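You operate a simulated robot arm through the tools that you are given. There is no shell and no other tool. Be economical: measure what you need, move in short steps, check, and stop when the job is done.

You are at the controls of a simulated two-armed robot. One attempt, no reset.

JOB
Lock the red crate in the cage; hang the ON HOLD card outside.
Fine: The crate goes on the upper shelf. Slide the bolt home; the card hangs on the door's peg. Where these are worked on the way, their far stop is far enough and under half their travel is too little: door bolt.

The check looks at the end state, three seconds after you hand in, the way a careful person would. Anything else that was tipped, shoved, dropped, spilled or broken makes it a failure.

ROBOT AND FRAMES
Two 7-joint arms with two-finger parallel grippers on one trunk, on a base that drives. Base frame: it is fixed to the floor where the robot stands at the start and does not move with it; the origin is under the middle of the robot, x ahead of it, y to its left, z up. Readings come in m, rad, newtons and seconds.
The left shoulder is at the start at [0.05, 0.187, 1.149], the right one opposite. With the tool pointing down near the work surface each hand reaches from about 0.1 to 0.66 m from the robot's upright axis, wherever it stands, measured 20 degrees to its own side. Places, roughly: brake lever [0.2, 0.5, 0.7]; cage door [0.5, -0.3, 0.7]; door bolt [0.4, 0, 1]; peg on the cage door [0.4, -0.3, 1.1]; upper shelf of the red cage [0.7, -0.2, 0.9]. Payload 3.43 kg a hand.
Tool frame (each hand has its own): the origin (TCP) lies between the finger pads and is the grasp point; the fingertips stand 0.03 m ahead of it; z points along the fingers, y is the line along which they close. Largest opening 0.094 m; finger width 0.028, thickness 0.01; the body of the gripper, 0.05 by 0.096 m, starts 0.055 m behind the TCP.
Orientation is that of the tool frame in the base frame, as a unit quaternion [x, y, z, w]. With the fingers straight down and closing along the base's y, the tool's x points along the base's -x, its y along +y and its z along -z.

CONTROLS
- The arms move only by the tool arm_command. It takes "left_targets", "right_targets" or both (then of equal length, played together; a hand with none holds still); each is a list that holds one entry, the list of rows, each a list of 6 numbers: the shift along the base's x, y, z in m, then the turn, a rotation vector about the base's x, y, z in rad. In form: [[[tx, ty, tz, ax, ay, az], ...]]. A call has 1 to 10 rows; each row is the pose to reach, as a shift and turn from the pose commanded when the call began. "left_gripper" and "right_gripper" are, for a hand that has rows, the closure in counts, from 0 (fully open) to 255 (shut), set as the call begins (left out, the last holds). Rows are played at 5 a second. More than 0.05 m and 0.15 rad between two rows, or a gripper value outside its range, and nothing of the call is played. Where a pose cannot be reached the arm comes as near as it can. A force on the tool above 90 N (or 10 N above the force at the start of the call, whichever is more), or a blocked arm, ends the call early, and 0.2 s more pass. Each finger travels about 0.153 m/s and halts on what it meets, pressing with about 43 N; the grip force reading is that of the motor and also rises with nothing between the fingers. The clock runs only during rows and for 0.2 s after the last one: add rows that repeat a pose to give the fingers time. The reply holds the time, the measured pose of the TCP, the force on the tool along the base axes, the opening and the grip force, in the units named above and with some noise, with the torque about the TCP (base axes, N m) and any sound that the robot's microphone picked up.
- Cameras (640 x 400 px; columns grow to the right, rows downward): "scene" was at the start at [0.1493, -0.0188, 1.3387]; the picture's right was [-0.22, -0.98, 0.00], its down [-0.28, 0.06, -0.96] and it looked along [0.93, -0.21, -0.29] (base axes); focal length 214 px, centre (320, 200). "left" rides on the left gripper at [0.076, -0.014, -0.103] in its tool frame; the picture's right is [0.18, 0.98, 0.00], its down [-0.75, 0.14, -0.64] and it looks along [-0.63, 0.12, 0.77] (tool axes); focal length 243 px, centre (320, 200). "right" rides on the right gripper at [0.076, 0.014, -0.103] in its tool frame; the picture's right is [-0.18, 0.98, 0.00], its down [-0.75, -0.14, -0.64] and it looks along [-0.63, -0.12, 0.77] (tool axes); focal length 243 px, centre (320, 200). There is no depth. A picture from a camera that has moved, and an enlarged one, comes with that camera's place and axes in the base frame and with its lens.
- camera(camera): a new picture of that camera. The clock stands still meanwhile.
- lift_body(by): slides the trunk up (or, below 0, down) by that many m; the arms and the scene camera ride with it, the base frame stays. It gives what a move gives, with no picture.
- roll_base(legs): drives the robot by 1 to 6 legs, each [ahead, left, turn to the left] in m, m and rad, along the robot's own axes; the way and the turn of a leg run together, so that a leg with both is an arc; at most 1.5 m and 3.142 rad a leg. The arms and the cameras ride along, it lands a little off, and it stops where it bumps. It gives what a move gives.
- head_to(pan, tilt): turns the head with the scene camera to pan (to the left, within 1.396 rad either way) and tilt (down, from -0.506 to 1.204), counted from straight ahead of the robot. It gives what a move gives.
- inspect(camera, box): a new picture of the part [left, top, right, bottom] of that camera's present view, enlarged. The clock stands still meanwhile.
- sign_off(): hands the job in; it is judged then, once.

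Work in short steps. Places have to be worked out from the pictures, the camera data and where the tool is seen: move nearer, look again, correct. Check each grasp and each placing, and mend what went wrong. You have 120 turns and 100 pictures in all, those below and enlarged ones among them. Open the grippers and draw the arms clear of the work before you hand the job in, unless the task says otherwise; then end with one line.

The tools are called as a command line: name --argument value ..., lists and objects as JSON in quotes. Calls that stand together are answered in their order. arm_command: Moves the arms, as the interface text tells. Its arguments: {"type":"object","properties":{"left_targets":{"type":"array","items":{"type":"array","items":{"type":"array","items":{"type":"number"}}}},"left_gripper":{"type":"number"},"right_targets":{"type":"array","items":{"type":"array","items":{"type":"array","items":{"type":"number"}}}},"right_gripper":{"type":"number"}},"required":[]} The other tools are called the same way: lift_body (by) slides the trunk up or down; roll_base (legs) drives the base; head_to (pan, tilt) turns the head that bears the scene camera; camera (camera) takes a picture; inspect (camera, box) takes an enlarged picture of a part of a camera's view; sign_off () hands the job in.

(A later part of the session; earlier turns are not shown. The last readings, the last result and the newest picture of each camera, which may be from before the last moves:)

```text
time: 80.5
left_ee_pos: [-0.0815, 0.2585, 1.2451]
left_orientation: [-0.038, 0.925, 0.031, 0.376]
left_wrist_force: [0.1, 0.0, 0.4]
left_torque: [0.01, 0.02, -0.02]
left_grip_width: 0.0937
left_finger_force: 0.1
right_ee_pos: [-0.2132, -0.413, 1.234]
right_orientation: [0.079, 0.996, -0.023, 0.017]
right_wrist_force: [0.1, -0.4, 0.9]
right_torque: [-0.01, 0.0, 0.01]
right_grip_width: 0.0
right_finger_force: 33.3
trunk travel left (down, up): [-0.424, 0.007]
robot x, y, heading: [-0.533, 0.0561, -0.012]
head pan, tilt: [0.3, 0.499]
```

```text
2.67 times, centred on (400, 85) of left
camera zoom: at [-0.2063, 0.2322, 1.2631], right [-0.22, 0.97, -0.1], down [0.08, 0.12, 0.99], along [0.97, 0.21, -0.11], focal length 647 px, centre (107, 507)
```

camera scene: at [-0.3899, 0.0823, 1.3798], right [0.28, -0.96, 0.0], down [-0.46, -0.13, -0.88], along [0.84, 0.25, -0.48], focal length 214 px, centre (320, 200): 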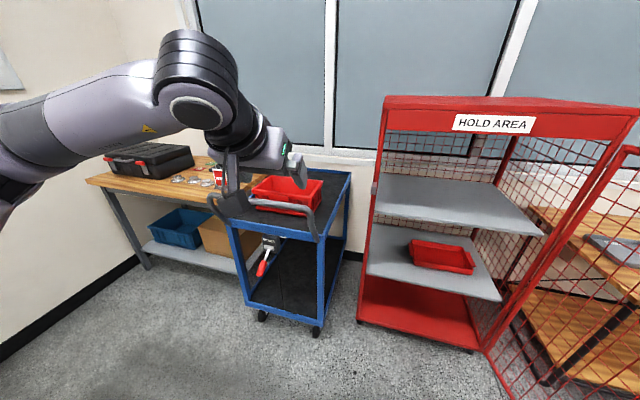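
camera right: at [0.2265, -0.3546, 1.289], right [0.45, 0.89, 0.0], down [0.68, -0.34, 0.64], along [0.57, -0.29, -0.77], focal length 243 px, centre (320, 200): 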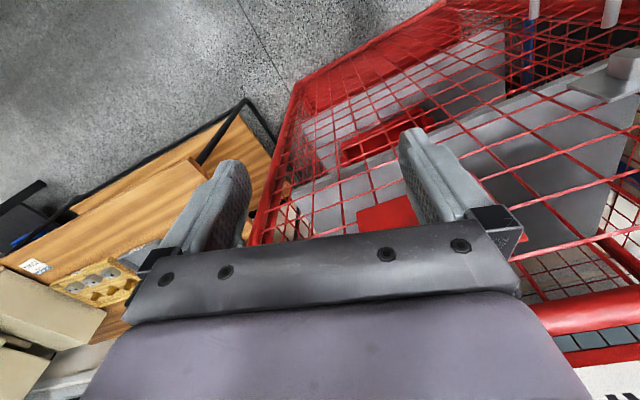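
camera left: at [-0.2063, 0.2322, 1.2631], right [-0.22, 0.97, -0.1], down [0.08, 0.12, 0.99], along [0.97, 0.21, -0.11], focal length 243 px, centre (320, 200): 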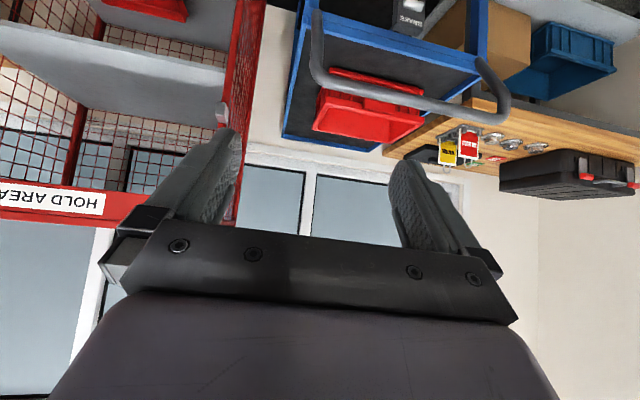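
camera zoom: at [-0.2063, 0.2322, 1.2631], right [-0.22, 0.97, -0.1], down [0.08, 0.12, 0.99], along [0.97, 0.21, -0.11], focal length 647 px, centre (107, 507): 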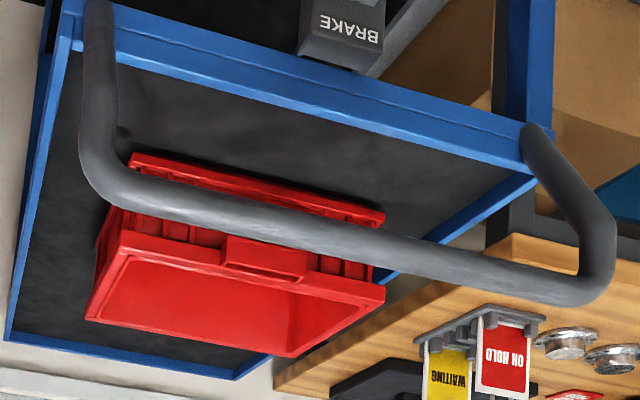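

Crate rim: x≈0.40–0.60, y≈0.35–0.65, z≈0.93; trolley handle bar at x≈0.2, z≈1.0. I drive to stand centred in front of the crate at a safe distance.

roll_base --legs '[[0, 0.44, 0], [0.3, 0, 0.015]]'

head_to --pan -0.05 --tilt 0.7

camera --camera "scene"

```text
time: 86.5
left_ee_pos: [0.2184, 0.7018, 1.2432]
left_orientation: [-0.047, 0.925, 0.034, 0.374]
left_wrist_force: [0.0, 0.3, 0.0]
left_torque: [0.0, 0.0, 0.01]
left_grip_width: 0.0939
left_finger_force: 0.0
right_ee_pos: [0.1002, 0.0266, 1.233]
right_orientation: [0.068, 0.997, -0.023, 0.017]
right_wrist_force: [0.3, -0.1, 0.5]
right_torque: [0.02, 0.04, -0.03]
right_grip_width: 0.0
right_finger_force: 33.3
trunk travel left (down, up): [-0.424, 0.007]
robot x, y, heading: [-0.2307, 0.4919, 0.005]
head pan, tilt: [0.3, 0.499]
```

```text
time: 87.4
left_ee_pos: [0.2166, 0.702, 1.2431]
left_orientation: [-0.047, 0.925, 0.033, 0.375]
left_wrist_force: [-0.1, -0.5, -0.3]
left_torque: [-0.01, -0.02, 0.01]
left_grip_width: 0.0938
left_finger_force: 0.1
right_ee_pos: [0.0992, 0.0285, 1.2328]
right_orientation: [0.069, 0.997, -0.023, 0.019]
right_wrist_force: [0.4, 0.1, 0.1]
right_torque: [-0.02, -0.01, 0.05]
right_grip_width: 0.0001
right_finger_force: 32.8
trunk travel left (down, up): [-0.424, 0.007]
robot x, y, heading: [-0.2339, 0.4907, 0.001]
head pan, tilt: [-0.051, 0.7]
```

```text
40 pictures are left
camera scene: at [-0.0893, 0.488, 1.3621], right [-0.05, -1.0, 0.0], down [-0.64, 0.03, -0.77], along [0.76, -0.04, -0.64], focal length 214 px, centre (320, 200)
```

scene: 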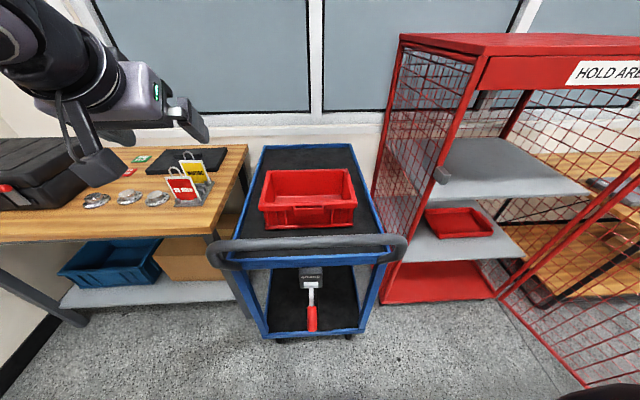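

Crate rim measured: x 0.405–0.605, y 0.342–0.648, z≈0.93. Move both hands to staging above each end wall's front, both pitched 45°, open.

arm_command --left_targets '[[[0.015, -0.007, -0.01, -0.003, -0.002, -0.0125], [0.03, -0.013, -0.02, -0.006, -0.003, -0.025], [0.044, -0.02, -0.03, -0.009, -0.005, -0.0375], [0.059, -0.027, -0.04, -0.012, -0.007, -0.05], [0.074, -0.033, -0.05, -0.015, -0.008, -0.063], [0.089, -0.04, -0.06, -0.018, -0.01, -0.075], [0.103, -0.047, -0.07, -0.021, -0.012, -0.088], [0.118, -0.053, -0.08, -0.024, -0.013, -0.1], [0.133, -0.06, -0.09, -0.027, -0.015, -0.113], [0.133, -0.06, -0.09, -0.027, -0.015, -0.113]]]' --right_targets '[[[0.028, 0.0355, -0.009, -0.001, -0.083, 0.017], [0.056, 0.071, -0.018, -0.002, -0.166, 0.033], [0.084, 0.1065, -0.027, -0.003, -0.249, 0.05], [0.111, 0.142, -0.036, -0.004, -0.332, 0.067], [0.139, 0.1775, -0.045, -0.006, -0.416, 0.083], [0.167, 0.213, -0.054, -0.007, -0.499, 0.1], [0.195, 0.2485, -0.063, -0.008, -0.582, 0.117], [0.223, 0.284, -0.072, -0.009, -0.665, 0.133], [0.25, 0.32, -0.081, -0.01, -0.748, 0.15], [0.25, 0.32, -0.081, -0.01, -0.748, 0.15]]]' --left_gripper 0 --right_gripper 0

camera --camera "scene"

```text
time: 89.6
left_ee_pos: [0.3524, 0.6397, 1.1518]
left_orientation: [0.0, 0.923, 0.0, 0.384]
left_wrist_force: [0.1, -0.9, 0.6]
left_torque: [0.0, 0.01, -0.01]
left_grip_width: 0.0942
left_finger_force: 0.0
right_ee_pos: [0.3495, 0.3494, 1.1547]
right_orientation: [-0.001, 0.924, 0.0, 0.382]
right_wrist_force: [-0.4, 0.1, -0.5]
right_torque: [-0.02, -0.02, -0.01]
right_grip_width: 0.0941
right_finger_force: 0.1
trunk travel left (down, up): [-0.424, 0.007]
robot x, y, heading: [-0.233, 0.4892, 0.003]
head pan, tilt: [-0.051, 0.7]
```

```text
39 pictures are left
camera scene: at [-0.0898, 0.4876, 1.3621], right [-0.05, -1.0, 0.0], down [-0.64, 0.03, -0.77], along [0.76, -0.04, -0.64], focal length 214 px, centre (320, 200)
```

scene: 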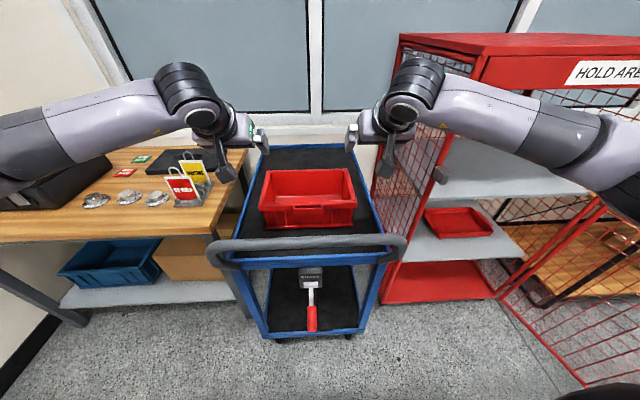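

Hands are aligned. Drive 10 cm forward (hands then above the crate), then descend toward the rim.

roll_base --legs '[[0.1, 0, 0]]'

arm_command --left_targets '[[[0, 0.0, -0.04, 0, 0, 0], [0, 0.0, -0.08, 0, 0, 0], [0.0, 0, -0.12, 0, 0, 0], [0.0, 0, -0.15, 0, 0, 0], [0.0, 0, -0.15, 0, 0, 0]]]' --right_targets '[[[0, 0, -0.04, 0, 0, 0], [0, 0, -0.08, 0, 0, 0], [0.0, 0, -0.12, 0, 0, 0], [0.0, 0, -0.15, 0, 0, 0], [0.0, 0, -0.15, 0, 0, 0]]]'

camera --camera "left"

camera --camera "right"

```text
time: 90.7
left_ee_pos: [0.4508, 0.6395, 1.1517]
left_orientation: [0.0, 0.924, -0.001, 0.382]
left_wrist_force: [0.5, 0.3, 0.1]
left_torque: [0.0, 0.0, 0.05]
left_grip_width: 0.0937
left_finger_force: 0.1
right_ee_pos: [0.4484, 0.3485, 1.1545]
right_orientation: [0.0, 0.924, 0.0, 0.382]
right_wrist_force: [1.7, -0.4, -0.6]
right_torque: [-0.01, 0.01, 0.0]
right_grip_width: 0.0938
right_finger_force: 0.1
trunk travel left (down, up): [-0.424, 0.007]
robot x, y, heading: [-0.1333, 0.4869, 0.002]
head pan, tilt: [-0.051, 0.7]
```

```text
time: 91.9
left_ee_pos: [0.45, 0.6372, 1.001]
left_orientation: [0.001, 0.923, -0.002, 0.384]
left_wrist_force: [0.3, 0.0, -0.4]
left_torque: [0.0, -0.02, 0.02]
left_grip_width: 0.094
left_finger_force: 0.2
right_ee_pos: [0.4485, 0.3462, 1.0041]
right_orientation: [-0.001, 0.924, 0.001, 0.382]
right_wrist_force: [-0.1, 0.0, -0.5]
right_torque: [-0.02, 0.0, -0.02]
right_grip_width: 0.094
right_finger_force: 0.0
trunk travel left (down, up): [-0.424, 0.007]
robot x, y, heading: [-0.1335, 0.4906, 0.005]
head pan, tilt: [-0.051, 0.7]
```

```text
38 pictures are left
camera left: at [0.3239, 0.6241, 1.0195], right [-0.13, 0.98, -0.13], down [0.08, 0.14, 0.99], along [0.99, 0.12, -0.09], focal length 243 px, centre (320, 200)
```

left: 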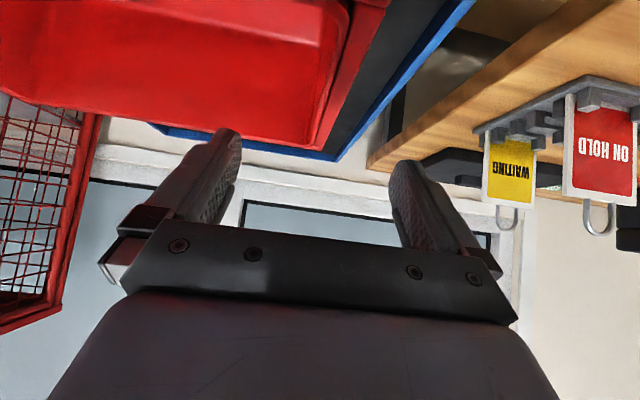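

```text
37 pictures are left
camera right: at [0.3224, 0.3606, 1.0218], right [0.13, 0.98, 0.13], down [0.08, -0.14, 0.99], along [0.99, -0.12, -0.1], focal length 243 px, centre (320, 200)
```

right: 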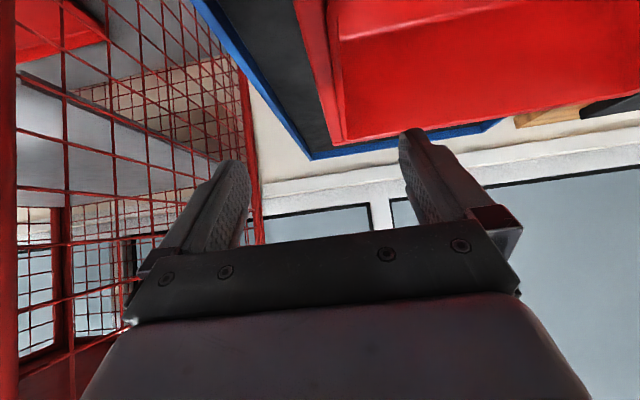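

End walls at y≈0.646 and 0.359, rim z≈0.93. Small y corrections and descend so TCP is 1 cm below the rim.

arm_command --left_targets '[[[0.02, 0.009, -0.02, 0, 0, 0], [0.04, 0.009, -0.04, 0, 0, 0], [0.04, 0.009, -0.065, 0, 0, 0], [0.04, 0.009, -0.081, 0, 0, 0], [0.04, 0.009, -0.081, 0, 0, 0]]]' --right_targets '[[[0.02, 0.013, -0.02, 0, 0, 0], [0.04, 0.013, -0.04, 0, 0, 0], [0.04, 0.013, -0.065, 0, 0, 0], [0.04, 0.013, -0.084, 0, 0, 0], [0.04, 0.013, -0.084, 0, 0, 0]]]'

camera --camera "left"

camera --camera "right"

```text
time: 93.1
left_ee_pos: [0.4917, 0.6496, 0.9208]
left_orientation: [0.001, 0.924, -0.001, 0.383]
left_wrist_force: [0.8, -0.4, 0.0]
left_torque: [0.02, -0.02, 0.0]
left_grip_width: 0.094
left_finger_force: 0.0
right_ee_pos: [0.4876, 0.3595, 0.9201]
right_orientation: [-0.001, 0.924, 0.001, 0.383]
right_wrist_force: [-0.7, 0.9, 0.8]
right_torque: [0.02, 0.02, 0.0]
right_grip_width: 0.0939
right_finger_force: 0.0
trunk travel left (down, up): [-0.424, 0.007]
robot x, y, heading: [-0.135, 0.4907, 0.003]
head pan, tilt: [-0.051, 0.7]
```

```text
36 pictures are left
camera left: at [0.3647, 0.6362, 0.9399], right [-0.13, 0.98, -0.13], down [0.08, 0.14, 0.99], along [0.99, 0.12, -0.1], focal length 243 px, centre (320, 200)
```

left: 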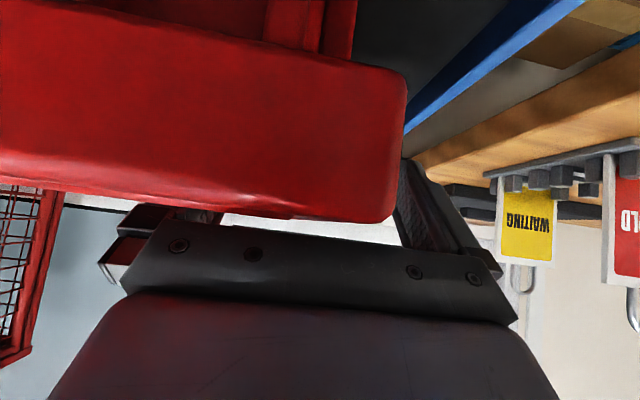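

```text
35 pictures are left
camera right: at [0.3623, 0.3748, 0.9373], right [0.13, 0.98, 0.13], down [0.08, -0.14, 0.99], along [0.99, -0.12, -0.1], focal length 243 px, centre (320, 200)
```

right: 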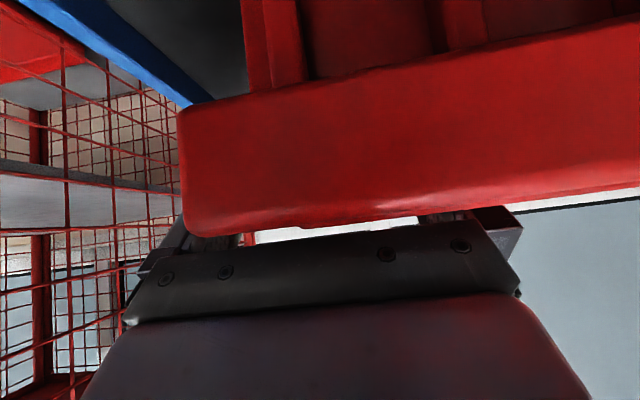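

Both hands straddle the end walls. Closing both.

arm_command --left_targets '[[[0, 0, 0, 0, 0, 0], [0, 0, 0, 0, 0, 0], [0, 0, 0, 0, 0, 0], [0, 0, 0, 0, 0, 0]]]' --right_targets '[[[0, 0, 0, 0, 0, 0], [0, 0, 0, 0, 0, 0], [0, 0, 0, 0, 0, 0], [0, 0, 0, 0, 0, 0]]]' --left_gripper 255 --right_gripper 255

```text
time: 94.1
left_ee_pos: [0.4921, 0.6467, 0.922]
left_orientation: [0.002, 0.924, -0.004, 0.383]
left_wrist_force: [0.8, -22.6, 0.3]
left_torque: [0.83, -0.01, 1.52]
left_grip_width: 0.0214
left_finger_force: 43.0
right_ee_pos: [0.4886, 0.3642, 0.9194]
right_orientation: [-0.003, 0.924, 0.004, 0.381]
right_wrist_force: [-1.5, 22.5, 0.7]
right_torque: [-0.78, -0.03, -1.21]
right_grip_width: 0.0212
right_finger_force: 43.0
trunk travel left (down, up): [-0.424, 0.007]
robot x, y, heading: [-0.1357, 0.4937, 0.003]
head pan, tilt: [-0.051, 0.7]
```

Both gripped at 21 mm, with ~22 N outward strain; relax 5 mm inward each and lift 3 cm slowly.

arm_command --left_targets '[[[0, -0.005, 0, 0, 0, 0], [0, -0.006, 0.01, 0, 0, 0], [0, -0.006, 0.02, 0, 0, 0], [0, -0.006, 0.04, 0, 0, 0], [0, -0.006, 0.04, 0, 0, 0]]]' --right_targets '[[[0, 0.005, 0, 0, 0, 0], [0, 0.006, 0.01, 0, 0, 0], [0, 0.006, 0.02, 0, 0, 0], [0, 0.006, 0.04, 0, 0, 0], [0, 0.006, 0.04, 0, 0, 0]]]'

camera --camera "scene"

```text
time: 95.3
left_ee_pos: [0.4929, 0.6481, 0.9591]
left_orientation: [-0.003, 0.924, 0.004, 0.382]
left_wrist_force: [0.1, 13.4, -0.6]
left_torque: [-0.83, 0.12, -1.01]
left_grip_width: 0.0213
left_finger_force: 42.5
right_ee_pos: [0.4903, 0.3645, 0.96]
right_orientation: [0.002, 0.925, -0.003, 0.38]
right_wrist_force: [-0.3, -13.5, -4.5]
right_torque: [0.23, -0.1, 1.1]
right_grip_width: 0.0213
right_finger_force: 42.9
trunk travel left (down, up): [-0.424, 0.007]
robot x, y, heading: [-0.1366, 0.4898, 0.002]
head pan, tilt: [-0.051, 0.7]
```

```text
34 pictures are left
camera scene: at [0.0097, 0.4881, 1.3619], right [-0.05, -1.0, 0.0], down [-0.64, 0.03, -0.76], along [0.76, -0.04, -0.64], focal length 214 px, centre (320, 200)
```

scene: 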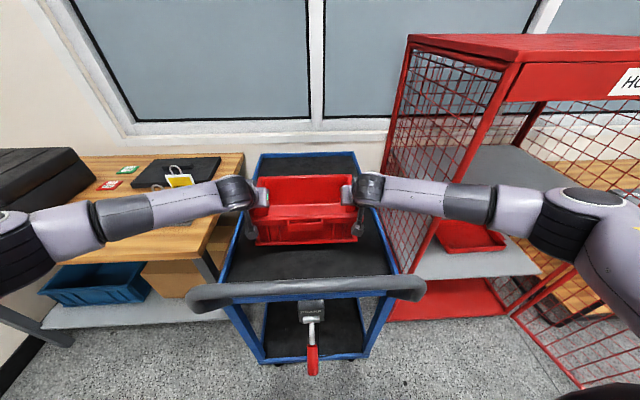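

Crate is held level and lifted. Lift 23 cm more to clear the trolley handle.

arm_command --left_targets '[[[0, 0.002, 0.03, 0, 0, 0], [0, 0.003, 0.065, 0, 0, 0], [0, 0.003, 0.1, 0, 0, 0], [0, 0.003, 0.135, 0, 0, 0], [0, 0.003, 0.17, 0, 0, 0], [0, 0.003, 0.205, 0, 0, 0], [0, 0.003, 0.235, 0, 0, 0], [0, 0.003, 0.235, 0, 0, 0]]]' --right_targets '[[[0, -0.002, 0.03, 0, 0, 0], [0, -0.003, 0.065, 0, 0, 0], [0, -0.003, 0.1, 0, 0, 0], [0, -0.003, 0.135, 0, 0, 0], [0, -0.003, 0.17, 0, 0, 0], [0, -0.003, 0.205, 0, 0, 0], [0, -0.003, 0.235, 0, 0, 0], [0, -0.003, 0.235, 0, 0, 0]]]'

camera --camera "scene"

```text
time: 97.1
left_ee_pos: [0.487, 0.646, 1.1949]
left_orientation: [0.002, 0.924, -0.003, 0.382]
left_wrist_force: [0.4, -6.5, 0.4]
left_torque: [-0.25, 0.14, 0.85]
left_grip_width: 0.0212
left_finger_force: 42.9
right_ee_pos: [0.486, 0.363, 1.1973]
right_orientation: [-0.003, 0.924, 0.001, 0.381]
right_wrist_force: [0.9, 6.9, -6.4]
right_torque: [-0.76, -0.12, -0.74]
right_grip_width: 0.0215
right_finger_force: 42.9
trunk travel left (down, up): [-0.424, 0.007]
robot x, y, heading: [-0.1335, 0.4917, 0.0]
head pan, tilt: [-0.051, 0.7]
```

```text
33 pictures are left
camera scene: at [0.0098, 0.4882, 1.3619], right [-0.05, -1.0, 0.0], down [-0.64, 0.03, -0.76], along [0.76, -0.04, -0.64], focal length 214 px, centre (320, 200)
```

scene: 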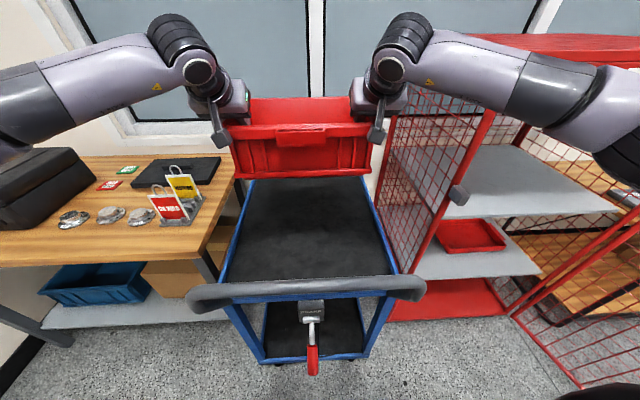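

Crate is high and cards are undisturbed. Drive back clear of the handle, then right to in front of the cage.

roll_base --legs '[[-0.3, 0, 0], [0, -0.5, 0]]'

camera --camera "scene"

```text
time: 103.8
left_ee_pos: [0.1869, 0.1354, 1.1959]
left_orientation: [-0.004, 0.924, 0.001, 0.383]
left_wrist_force: [0.5, -21.6, -0.2]
left_torque: [-0.04, 0.05, 0.84]
left_grip_width: 0.0214
left_finger_force: 43.1
right_ee_pos: [0.1889, -0.1468, 1.1958]
right_orientation: [-0.006, 0.924, 0.002, 0.382]
right_wrist_force: [-0.7, 21.6, -4.6]
right_torque: [-0.67, -0.01, -0.48]
right_grip_width: 0.0212
right_finger_force: 42.3
trunk travel left (down, up): [-0.424, 0.007]
robot x, y, heading: [-0.4329, -0.0217, 0.015]
head pan, tilt: [-0.051, 0.7]
```

```text
32 pictures are left
camera scene: at [-0.2884, -0.0262, 1.362], right [-0.04, -1.0, 0.0], down [-0.64, 0.02, -0.76], along [0.76, -0.03, -0.64], focal length 214 px, centre (320, 200)
```

scene: 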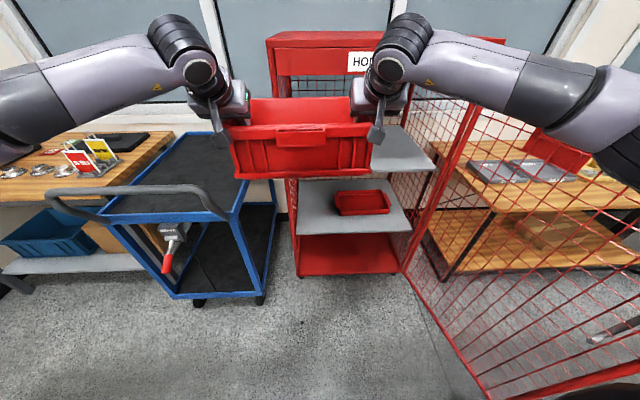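

Carry is stable. Continue right to the cage centre line and lower the trunk so the crate is just above shelf height.

roll_base --legs '[[-0.03, -0.185, -0.015]]'

lift_body --by -0.14

head_to --pan 0.0 --tilt 0.4

camera --camera "scene"

```text
time: 106.0
left_ee_pos: [0.1608, -0.0577, 1.1952]
left_orientation: [0.003, 0.923, -0.002, 0.384]
left_wrist_force: [0.7, -2.4, -1.0]
left_torque: [-0.13, -0.03, 0.65]
left_grip_width: 0.0217
left_finger_force: 43.2
right_ee_pos: [0.1565, -0.3412, 1.1969]
right_orientation: [0.001, 0.924, 0.0, 0.381]
right_wrist_force: [-1.2, 1.4, -4.6]
right_torque: [-0.42, 0.01, -0.3]
right_grip_width: 0.0212
right_finger_force: 43.2
trunk travel left (down, up): [-0.424, 0.007]
robot x, y, heading: [-0.4576, -0.2117, 0.002]
head pan, tilt: [-0.051, 0.7]
```

```text
time: 107.7
left_ee_pos: [0.1606, -0.0579, 1.0546]
left_orientation: [0.003, 0.924, -0.002, 0.383]
left_wrist_force: [1.3, -1.5, -0.5]
left_torque: [-0.09, 0.19, 0.63]
left_grip_width: 0.0214
left_finger_force: 42.9
right_ee_pos: [0.1571, -0.3405, 1.0548]
right_orientation: [-0.001, 0.925, 0.001, 0.381]
right_wrist_force: [-0.8, 0.2, -5.5]
right_torque: [-0.39, -0.24, -0.3]
right_grip_width: 0.0212
right_finger_force: 43.6
trunk travel left (down, up): [-0.284, 0.147]
robot x, y, heading: [-0.4636, -0.2097, -0.004]
head pan, tilt: [-0.051, 0.7]
```

```text
time: 108.5
left_ee_pos: [0.1611, -0.0583, 1.0548]
left_orientation: [0.004, 0.923, -0.002, 0.384]
left_wrist_force: [0.3, -2.9, -1.8]
left_torque: [-0.15, -0.04, 0.58]
left_grip_width: 0.0213
left_finger_force: 43.1
right_ee_pos: [0.1577, -0.3414, 1.0559]
right_orientation: [-0.001, 0.925, 0.001, 0.38]
right_wrist_force: [-1.7, 2.0, -4.9]
right_torque: [-0.33, 0.05, -0.29]
right_grip_width: 0.0213
right_finger_force: 42.4
trunk travel left (down, up): [-0.284, 0.147]
robot x, y, heading: [-0.4618, -0.2098, 0.004]
head pan, tilt: [0.0, 0.4]
```

```text
31 pictures are left
camera scene: at [-0.3099, -0.2088, 1.2487], right [0.0, -1.0, 0.0], down [-0.39, 0.0, -0.92], along [0.92, 0.0, -0.39], focal length 214 px, centre (320, 200)
```

scene: 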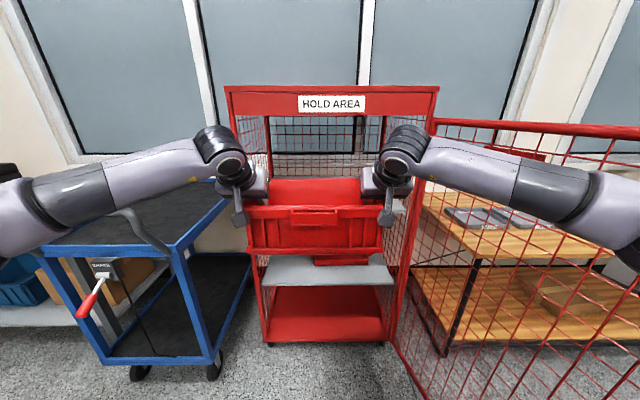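

Well centred: opening y≈0.065…−0.565, header underside z≈1.226. Extend both arms forward 15 cm together to straighten the forearms.

arm_command --left_targets '[[[0.02, 0, 0, 0, 0, 0], [0.045, 0, 0, 0, 0, 0], [0.07, 0, 0, 0, 0, 0], [0.095, 0, 0, 0, 0, 0], [0.12, 0, 0, 0, 0, 0], [0.145, 0, 0, 0, 0, 0], [0.16, 0, 0, 0, 0, 0], [0.16, 0, 0, 0, 0, 0]]]' --right_targets '[[[0.02, 0, 0, 0, 0, 0], [0.045, 0, 0, 0, 0, 0], [0.07, 0, 0, 0, 0, 0], [0.095, 0, 0, 0, 0, 0], [0.12, 0, 0, 0, 0, 0], [0.145, 0, 0, 0, 0, 0], [0.16, 0, 0, 0, 0, 0], [0.16, 0, 0, 0, 0, 0]]]'

camera --camera "scene"

```text
time: 110.3
left_ee_pos: [0.2894, -0.0644, 1.0504]
left_orientation: [0.007, 0.924, -0.006, 0.382]
left_wrist_force: [1.4, -23.8, -4.4]
left_torque: [1.0, -0.45, 2.15]
left_grip_width: 0.0216
left_finger_force: 43.2
left hand out of reach, approached as far as the arm can: row 6, 7, 8
right_ee_pos: [0.2865, -0.3462, 1.0514]
right_orientation: [-0.004, 0.924, 0.004, 0.382]
right_wrist_force: [-1.9, 23.1, -1.9]
right_torque: [-0.67, 0.4, -1.7]
right_grip_width: 0.0215
right_finger_force: 42.9
right hand out of reach, approached as far as the arm can: row 6, 7, 8
trunk travel left (down, up): [-0.284, 0.147]
robot x, y, heading: [-0.4598, -0.2081, -0.001]
head pan, tilt: [0.0, 0.4]
```

```text
30 pictures are left
camera scene: at [-0.3098, -0.2087, 1.2488], right [0.0, -1.0, 0.0], down [-0.39, 0.0, -0.92], along [0.92, 0.0, -0.39], focal length 214 px, centre (320, 200)
```

scene: 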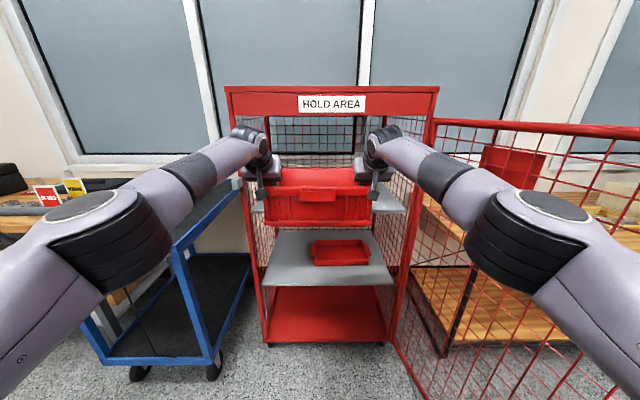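

Arms are now extended and the wrists sit just under header height. Lower 1.2 cm and drive forward 0.2 m.

lift_body --by -0.015

roll_base --legs '[[0.2, -0.01, 0]]'

camera --camera "scene"

```text
time: 110.9
left_ee_pos: [0.2886, -0.0638, 1.0365]
left_orientation: [0.006, 0.924, -0.004, 0.383]
left_wrist_force: [2.1, -25.8, -3.3]
left_torque: [0.76, 0.34, 2.1]
left_grip_width: 0.0215
left_finger_force: 43.0
right_ee_pos: [0.2854, -0.3471, 1.0353]
right_orientation: [-0.005, 0.924, 0.002, 0.382]
right_wrist_force: [-2.5, 26.5, -1.9]
right_torque: [-0.46, -0.33, -1.35]
right_grip_width: 0.0214
right_finger_force: 42.5
trunk travel left (down, up): [-0.269, 0.162]
robot x, y, heading: [-0.4621, -0.2078, 0.002]
head pan, tilt: [0.0, 0.4]
```

```text
time: 112.5
left_ee_pos: [0.4918, -0.078, 1.036]
left_orientation: [0.01, 0.924, -0.005, 0.383]
left_wrist_force: [2.1, -26.6, -4.7]
left_torque: [0.8, 0.28, 2.08]
left_grip_width: 0.0216
left_finger_force: 43.2
right_ee_pos: [0.4864, -0.3619, 1.0353]
right_orientation: [-0.001, 0.924, 0.001, 0.381]
right_wrist_force: [-2.2, 25.3, -2.6]
right_torque: [-0.51, -0.3, -1.36]
right_grip_width: 0.0214
right_finger_force: 43.4
trunk travel left (down, up): [-0.269, 0.162]
robot x, y, heading: [-0.2608, -0.2205, -0.006]
head pan, tilt: [0.0, 0.4]
```

```text
29 pictures are left
camera scene: at [-0.1071, -0.2206, 1.2337], right [-0.01, -1.0, 0.0], down [-0.39, 0.0, -0.92], along [0.92, -0.01, -0.39], focal length 214 px, centre (320, 200)
```

scene: 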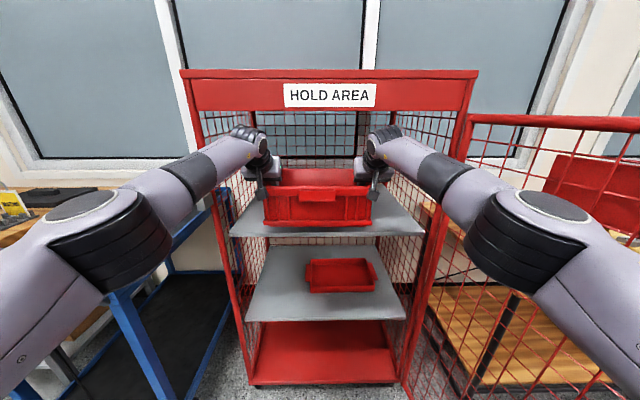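

Clear on all sides; crate is partly over the shelf. Forward another 9 cm.

roll_base --legs '[[0.09, 0, 0]]'

camera --camera "scene"

inspect --camera "scene" --box '[200, 120, 440, 270]'

```text
time: 113.7
left_ee_pos: [0.5797, -0.0763, 1.0358]
left_orientation: [0.008, 0.924, -0.004, 0.382]
left_wrist_force: [2.0, -3.7, -4.2]
left_torque: [0.55, -0.12, 1.7]
left_grip_width: 0.0215
left_finger_force: 43.4
right_ee_pos: [0.577, -0.3604, 1.0347]
right_orientation: [-0.003, 0.924, 0.002, 0.381]
right_wrist_force: [-2.2, 2.7, -2.7]
right_torque: [-0.28, 0.08, -1.14]
right_grip_width: 0.0213
right_finger_force: 43.0
trunk travel left (down, up): [-0.269, 0.162]
robot x, y, heading: [-0.1776, -0.2213, -0.007]
head pan, tilt: [0.0, 0.4]
```

```text
28 pictures are left
camera scene: at [-0.0189, -0.2205, 1.2337], right [0.0, -1.0, 0.0], down [-0.39, 0.0, -0.92], along [0.92, 0.0, -0.39], focal length 214 px, centre (320, 200)
```

scene: 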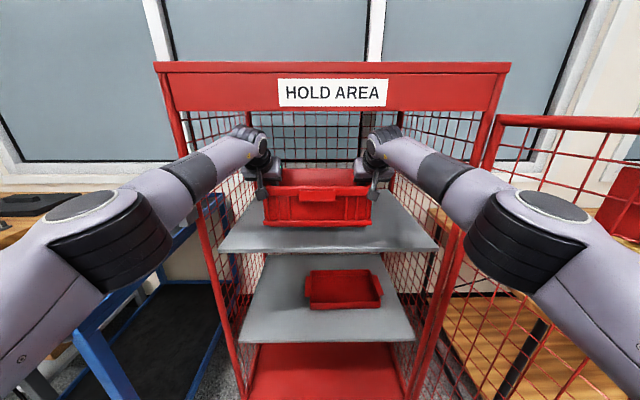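

```text
2.67 times, centred on (320, 195) of scene
camera zoom: at [-0.0189, -0.2205, 1.2337], right [0.0, -1.0, 0.0], down [-0.39, 0.0, -0.92], along [0.92, 0.0, -0.39], focal length 572 px, centre (320, 213)
```

zoom: 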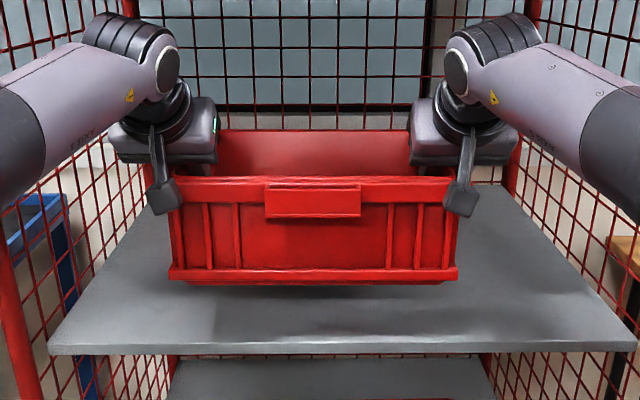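

Crate bottom is ~7 cm above the shelf. Lower 4 cm, go 6 cm deeper, then lower gently to contact.

lift_body --by -0.035

roll_base --legs '[[0.06, 0, 0]]'

lift_body --by -0.015

inspect --camera "scene" --box '[180, 120, 460, 295]'

```text
time: 114.4
left_ee_pos: [0.5795, -0.0748, 1.002]
left_orientation: [0.008, 0.924, -0.005, 0.383]
left_wrist_force: [2.3, -2.6, -3.1]
left_torque: [0.56, -0.08, 1.74]
left_grip_width: 0.0215
left_finger_force: 42.5
right_ee_pos: [0.5757, -0.359, 1.0001]
right_orientation: [-0.003, 0.924, 0.002, 0.381]
right_wrist_force: [-1.2, 2.3, -1.6]
right_torque: [-0.38, 0.06, -1.17]
right_grip_width: 0.0214
right_finger_force: 43.3
trunk travel left (down, up): [-0.234, 0.197]
robot x, y, heading: [-0.169, -0.2208, -0.005]
head pan, tilt: [0.0, 0.4]
```

```text
time: 115.4
left_ee_pos: [0.6384, -0.0774, 1.0005]
left_orientation: [0.008, 0.924, -0.004, 0.383]
left_wrist_force: [2.6, -2.9, -4.2]
left_torque: [0.55, 0.02, 1.64]
left_grip_width: 0.0215
left_finger_force: 42.4
right_ee_pos: [0.6354, -0.3607, 0.9997]
right_orientation: [-0.003, 0.924, 0.001, 0.382]
right_wrist_force: [-1.3, 3.2, -2.5]
right_torque: [-0.38, 0.03, -1.11]
right_grip_width: 0.0214
right_finger_force: 42.8
trunk travel left (down, up): [-0.234, 0.197]
robot x, y, heading: [-0.1181, -0.2199, 0.001]
head pan, tilt: [0.0, 0.4]
```

```text
time: 116.0
left_ee_pos: [0.6389, -0.077, 0.987]
left_orientation: [0.007, 0.924, -0.004, 0.383]
left_wrist_force: [2.4, -2.7, -4.1]
left_torque: [0.57, -0.05, 1.74]
left_grip_width: 0.0215
left_finger_force: 43.4
right_ee_pos: [0.6338, -0.3595, 0.9852]
right_orientation: [-0.002, 0.925, 0.001, 0.381]
right_wrist_force: [-2.3, 2.8, -2.7]
right_torque: [-0.39, 0.12, -1.19]
right_grip_width: 0.0212
right_finger_force: 42.4
trunk travel left (down, up): [-0.219, 0.212]
robot x, y, heading: [-0.111, -0.2231, -0.004]
head pan, tilt: [0.0, 0.4]
```

```text
2.29 times, centred on (320, 208) of scene
camera zoom: at [0.0385, -0.2208, 1.1838], right [0.0, -1.0, 0.0], down [-0.39, 0.0, -0.92], along [0.92, 0.0, -0.39], focal length 490 px, centre (320, 183)
```

zoom: 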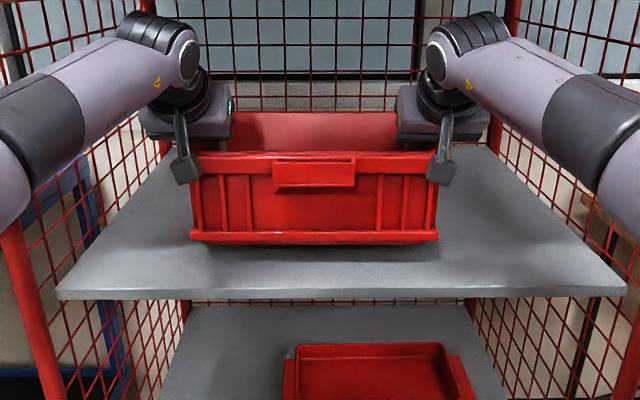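

Crate bottom is within ~1–2 cm of the shelf. Lower 1 cm at a time watching forces.

lift_body --by -0.01

lift_body --by -0.006

inspect --camera "scene" --box '[240, 170, 400, 270]'

```text
time: 116.6
left_ee_pos: [0.6379, -0.077, 0.9762]
left_orientation: [0.008, 0.924, -0.005, 0.383]
left_wrist_force: [2.0, -3.4, -3.4]
left_torque: [0.53, -0.07, 1.68]
left_grip_width: 0.0217
left_finger_force: 43.0
right_ee_pos: [0.6344, -0.3598, 0.9748]
right_orientation: [-0.002, 0.925, 0.001, 0.381]
right_wrist_force: [-1.2, 2.0, -1.7]
right_torque: [-0.37, 0.1, -1.13]
right_grip_width: 0.0212
right_finger_force: 43.6
trunk travel left (down, up): [-0.209, 0.222]
robot x, y, heading: [-0.113, -0.224, -0.002]
head pan, tilt: [0.0, 0.4]
```

```text
time: 117.2
left_ee_pos: [0.6385, -0.077, 0.9694]
left_orientation: [0.008, 0.924, -0.005, 0.383]
left_wrist_force: [1.4, -2.6, -2.5]
left_torque: [0.56, 0.01, 1.68]
left_grip_width: 0.0217
left_finger_force: 43.2
right_ee_pos: [0.6346, -0.3592, 0.9697]
right_orientation: [-0.003, 0.924, 0.001, 0.381]
right_wrist_force: [-1.6, 2.6, -2.0]
right_torque: [-0.36, 0.0, -1.11]
right_grip_width: 0.0215
right_finger_force: 42.7
trunk travel left (down, up): [-0.203, 0.228]
robot x, y, heading: [-0.1114, -0.2225, -0.003]
head pan, tilt: [0.0, 0.4]
```

```text
4.00 times, centred on (320, 220) of scene
camera zoom: at [0.0386, -0.2208, 1.1678], right [0.0, -1.0, 0.0], down [-0.39, 0.0, -0.92], along [0.92, 0.0, -0.39], focal length 858 px, centre (320, 120)
```

zoom: 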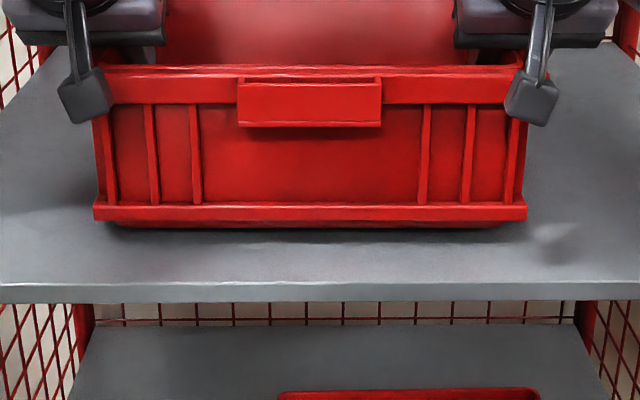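

Not yet touching. Keep lowering in small steps.

lift_body --by -0.008

lift_body --by -0.006

inspect --camera "scene" --box '[240, 170, 400, 270]'

```text
time: 117.7
left_ee_pos: [0.6383, -0.0775, 0.9623]
left_orientation: [0.008, 0.924, -0.005, 0.383]
left_wrist_force: [2.5, -2.6, -3.9]
left_torque: [0.56, 0.01, 1.6]
left_grip_width: 0.0216
left_finger_force: 43.4
right_ee_pos: [0.6351, -0.3582, 0.9613]
right_orientation: [-0.003, 0.925, 0.002, 0.381]
right_wrist_force: [-2.8, 2.9, -3.1]
right_torque: [-0.38, -0.11, -1.1]
right_grip_width: 0.0217
right_finger_force: 43.1
trunk travel left (down, up): [-0.195, 0.236]
robot x, y, heading: [-0.1159, -0.2185, -0.0]
head pan, tilt: [0.0, 0.4]
```

```text
time: 118.3
left_ee_pos: [0.6373, -0.0772, 0.9624]
left_orientation: [0.009, 0.922, -0.006, 0.388]
left_wrist_force: [7.1, -2.8, 12.6]
left_torque: [0.54, 0.68, 1.74]
left_grip_width: 0.0215
left_finger_force: 43.1
right_ee_pos: [0.6342, -0.3599, 0.9617]
right_orientation: [-0.003, 0.923, 0.002, 0.386]
right_wrist_force: [5.3, 3.3, 17.4]
right_torque: [-0.47, 1.07, -1.2]
right_grip_width: 0.0217
right_finger_force: 42.3
trunk travel left (down, up): [-0.189, 0.242]
robot x, y, heading: [-0.1125, -0.2222, -0.003]
head pan, tilt: [0.0, 0.4]
```

```text
4.00 times, centred on (320, 220) of scene
camera zoom: at [0.0366, -0.2208, 1.1548], right [0.0, -1.0, 0.0], down [-0.39, 0.0, -0.92], along [0.92, 0.0, -0.39], focal length 858 px, centre (320, 120)
```

zoom: 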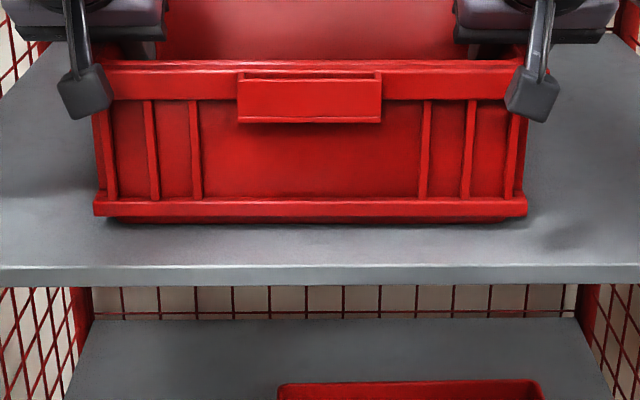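

Contact felt on both hands. Open both grippers and withdraw along the finger axis.

arm_command --left_targets '[[[0, 0, 0, 0, 0, 0], [0, 0, 0, 0, 0, 0], [0, 0, 0, 0, 0, 0], [-0.015, 0, 0.015, 0, 0, 0], [-0.03, 0, 0.03, 0, 0, 0], [-0.045, 0, 0.045, 0, 0, 0], [-0.065, 0, 0.065, 0, 0, 0], [-0.065, 0, 0.065, 0, 0, 0]]]' --right_targets '[[[0, 0, 0, 0, 0, 0], [0, 0, 0, 0, 0, 0], [0, 0, 0, 0, 0, 0], [-0.015, 0, 0.015, 0, 0, 0], [-0.03, 0, 0.03, 0, 0, 0], [-0.045, 0, 0.045, 0, 0, 0], [-0.065, 0, 0.065, 0, 0, 0], [-0.065, 0, 0.065, 0, 0, 0]]]' --left_gripper 0 --right_gripper 0

camera --camera "scene"

```text
time: 120.1
left_ee_pos: [0.5714, -0.0766, 1.021]
left_orientation: [0.008, 0.924, -0.004, 0.382]
left_wrist_force: [1.0, -0.8, 0.2]
left_torque: [0.02, -0.03, 0.04]
left_grip_width: 0.0941
left_finger_force: 0.0
right_ee_pos: [0.57, -0.3605, 1.0208]
right_orientation: [-0.002, 0.924, 0.001, 0.382]
right_wrist_force: [-0.4, 0.5, -0.3]
right_torque: [0.0, 0.0, 0.01]
right_grip_width: 0.0943
right_finger_force: 0.1
trunk travel left (down, up): [-0.189, 0.242]
robot x, y, heading: [-0.1128, -0.2216, -0.002]
head pan, tilt: [0.0, 0.4]
```

```text
23 pictures are left
camera scene: at [0.038, -0.2208, 1.1539], right [0.0, -1.0, 0.0], down [-0.39, 0.0, -0.92], along [0.92, 0.0, -0.39], focal length 214 px, centre (320, 200)
```

scene: 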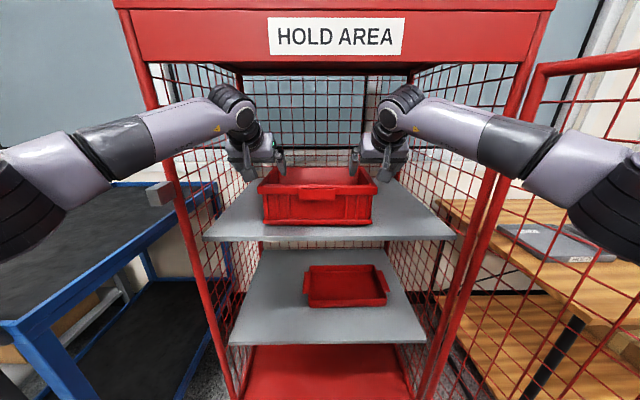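

Crate sits level on the upper shelf. Back out straight, then turn right toward the open door's edge.

roll_base --legs '[[-0.35, 0, 0], [-0.015, 0.17, 0], [0, 0, -0.5]]'

head_to --pan -0.3 --tilt 0.6

camera --camera "scene"

```text
time: 125.5
left_ee_pos: [0.1911, -0.2668, 1.0221]
left_orientation: [0.246, 0.89, -0.104, 0.369]
left_wrist_force: [-0.1, -0.7, 0.3]
left_torque: [0.0, 0.04, 0.01]
left_grip_width: 0.0938
left_finger_force: 0.0
right_ee_pos: [0.0478, -0.5102, 1.0216]
right_orientation: [0.235, 0.894, -0.097, 0.369]
right_wrist_force: [0.0, 0.2, -0.1]
right_torque: [0.0, 0.0, 0.01]
right_grip_width: 0.0941
right_finger_force: 0.2
trunk travel left (down, up): [-0.189, 0.242]
robot x, y, heading: [-0.4755, -0.0527, -0.524]
head pan, tilt: [0.0, 0.4]
```

```text
time: 126.3
left_ee_pos: [0.1897, -0.2666, 1.0229]
left_orientation: [0.246, 0.89, -0.104, 0.37]
left_wrist_force: [-0.9, -0.1, -0.3]
left_torque: [0.03, -0.02, -0.01]
left_grip_width: 0.0941
left_finger_force: 0.0
right_ee_pos: [0.0474, -0.5102, 1.0209]
right_orientation: [0.235, 0.894, -0.096, 0.369]
right_wrist_force: [0.1, 0.1, 0.5]
right_torque: [-0.02, 0.01, 0.04]
right_grip_width: 0.0941
right_finger_force: 0.0
trunk travel left (down, up): [-0.189, 0.242]
robot x, y, heading: [-0.4774, -0.0503, -0.52]
head pan, tilt: [-0.3, 0.6]
```

```text
22 pictures are left
camera scene: at [-0.3648, -0.144, 1.1357], right [-0.73, -0.68, 0.0], down [-0.38, 0.41, -0.83], along [0.56, -0.61, -0.56], focal length 214 px, centre (320, 200)
```

scene: 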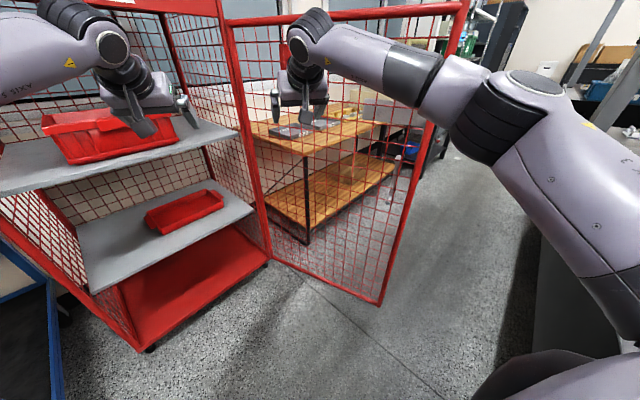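

Door edge confirmed at (−0.195, −0.745). Swing the right hand back around to a pre-grasp in front of the edge post.

arm_command --right_targets '[[[-0.038, -0.013, 0.01, 0, 0, 0.04], [-0.076, -0.026, 0.02, 0, 0, 0.08], [-0.114, -0.039, 0.03, 0, 0, 0.12], [-0.152, -0.052, 0.04, 0, 0, 0.16], [-0.19, -0.064, 0.05, 0, 0, 0.2], [-0.228, -0.077, 0.06, 0, 0, 0.24], [-0.267, -0.09, 0.06, 0, 0, 0.28], [-0.29, -0.13, 0.06, 0, 0, 0.32], [-0.31, -0.17, 0.06, 0, 0, 0.32], [-0.325, -0.205, 0.06, 0, 0, 0.32]]]' --right_gripper 0

camera --camera "right"

```text
time: 128.5
left_ee_pos: [0.191, -0.266, 1.0222]
left_orientation: [0.244, 0.89, -0.103, 0.37]
left_wrist_force: [0.1, 0.7, -0.3]
left_torque: [0.02, 0.03, -0.01]
left_grip_width: 0.094
left_finger_force: 0.1
right_ee_pos: [-0.2351, -0.63, 1.079]
right_orientation: [0.095, 0.92, -0.039, 0.379]
right_wrist_force: [-0.5, 0.0, 0.0]
right_torque: [-0.05, 0.03, 0.03]
right_grip_width: 0.094
right_finger_force: 0.0
right hand out of reach, approached as far as the arm can: row 8, 9, 10
trunk travel left (down, up): [-0.189, 0.242]
robot x, y, heading: [-0.4776, -0.0505, -0.523]
head pan, tilt: [-0.3, 0.6]
```

```text
21 pictures are left
camera right: at [-0.3566, -0.5901, 1.0964], right [0.33, 0.94, 0.13], down [0.05, -0.16, 0.99], along [0.94, -0.32, -0.1], focal length 243 px, centre (320, 200)
```

right: 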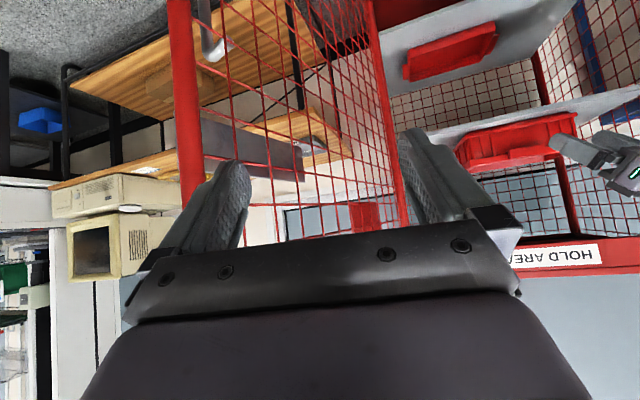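

Arm is at its reach limit ~10 cm short in y. Turn the base 0.2 more and move forward 10 cm to bring the hand behind the post.

roll_base --legs '[[0, 0, -0.2], [0.09, 0, 0]]'

arm_command --right_targets '[[[0, 0, 0, 0, 0, 0.1], [0, 0, 0, 0, 0, 0.2], [0, 0, 0, 0, 0, 0.2]]]'

camera --camera "right"

```text
time: 130.3
left_ee_pos: [0.2018, -0.4492, 1.0213]
left_orientation: [0.331, 0.863, -0.138, 0.357]
left_wrist_force: [0.9, 0.0, 0.2]
left_torque: [-0.01, -0.03, -0.02]
left_grip_width: 0.0941
left_finger_force: 0.0
right_ee_pos: [-0.2868, -0.7238, 1.0784]
right_orientation: [0.182, 0.906, -0.074, 0.374]
right_wrist_force: [0.4, -0.2, -1.6]
right_torque: [-0.03, 0.01, -0.01]
right_grip_width: 0.0942
right_finger_force: 0.0
trunk travel left (down, up): [-0.189, 0.242]
robot x, y, heading: [-0.4075, -0.1096, -0.718]
head pan, tilt: [-0.3, 0.6]
```

```text
time: 131.1
left_ee_pos: [0.2005, -0.451, 1.0221]
left_orientation: [0.331, 0.862, -0.138, 0.357]
left_wrist_force: [0.1, 0.7, -0.3]
left_torque: [0.0, 0.03, 0.02]
left_grip_width: 0.0938
left_finger_force: 0.0
right_ee_pos: [-0.2666, -0.667, 1.0974]
right_orientation: [0.092, 0.919, -0.038, 0.381]
right_wrist_force: [0.5, 0.5, -0.1]
right_torque: [-0.01, -0.01, -0.01]
right_grip_width: 0.0937
right_finger_force: 0.1
right hand out of reach, approached as far as the arm can: row 1, 2, 3
trunk travel left (down, up): [-0.189, 0.242]
robot x, y, heading: [-0.4101, -0.1102, -0.722]
head pan, tilt: [-0.3, 0.6]
```

```text
20 pictures are left
camera right: at [-0.3887, -0.6283, 1.1145], right [0.32, 0.94, 0.13], down [0.05, -0.16, 0.99], along [0.95, -0.31, -0.1], focal length 243 px, centre (320, 200)
```

right: 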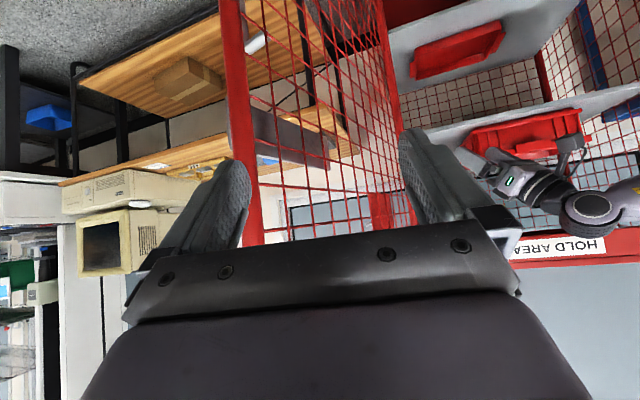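

Post needs ~6 cm more to the right. One more small turn plus advance of the base.

roll_base --legs '[[0, 0, -0.1], [0.08, 0, 0]]'

arm_command --right_targets '[[[0.02, -0.004, 0, 0, 0, 0], [0.045, -0.01, 0, 0, 0, 0], [0.045, -0.01, 0, 0, 0, 0]]]'

camera --camera "right"

```text
time: 132.7
left_ee_pos: [0.2183, -0.5681, 1.0217]
left_orientation: [0.375, 0.845, -0.156, 0.349]
left_wrist_force: [-0.3, 0.6, -1.0]
left_torque: [-0.01, 0.0, -0.03]
left_grip_width: 0.0939
left_finger_force: 0.1
right_ee_pos: [-0.2703, -0.7368, 1.0973]
right_orientation: [0.139, 0.914, -0.056, 0.377]
right_wrist_force: [0.5, 0.3, -1.1]
right_torque: [0.0, 0.01, -0.01]
right_grip_width: 0.0939
right_finger_force: 0.1
trunk travel left (down, up): [-0.189, 0.242]
robot x, y, heading: [-0.3559, -0.1703, -0.821]
head pan, tilt: [-0.3, 0.6]
```

```text
time: 133.5
left_ee_pos: [0.2182, -0.5671, 1.0222]
left_orientation: [0.375, 0.844, -0.157, 0.35]
left_wrist_force: [0.1, 0.8, -1.0]
left_torque: [-0.03, -0.01, -0.05]
left_grip_width: 0.0939
left_finger_force: 0.0
right_ee_pos: [-0.2237, -0.7471, 1.0994]
right_orientation: [0.14, 0.914, -0.057, 0.377]
right_wrist_force: [0.0, -0.4, 0.6]
right_torque: [0.02, -0.04, 0.0]
right_grip_width: 0.0944
right_finger_force: 0.1
trunk travel left (down, up): [-0.189, 0.242]
robot x, y, heading: [-0.3538, -0.1632, -0.82]
head pan, tilt: [-0.3, 0.6]
```

```text
19 pictures are left
camera right: at [-0.3399, -0.6962, 1.1153], right [0.42, 0.9, 0.13], down [0.03, -0.16, 0.99], along [0.91, -0.41, -0.1], focal length 243 px, centre (320, 200)
```

right: 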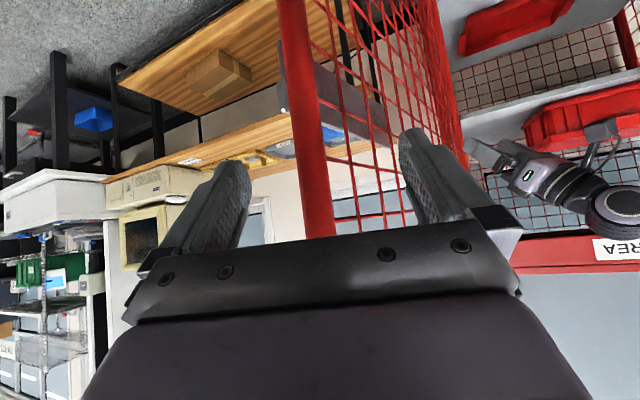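

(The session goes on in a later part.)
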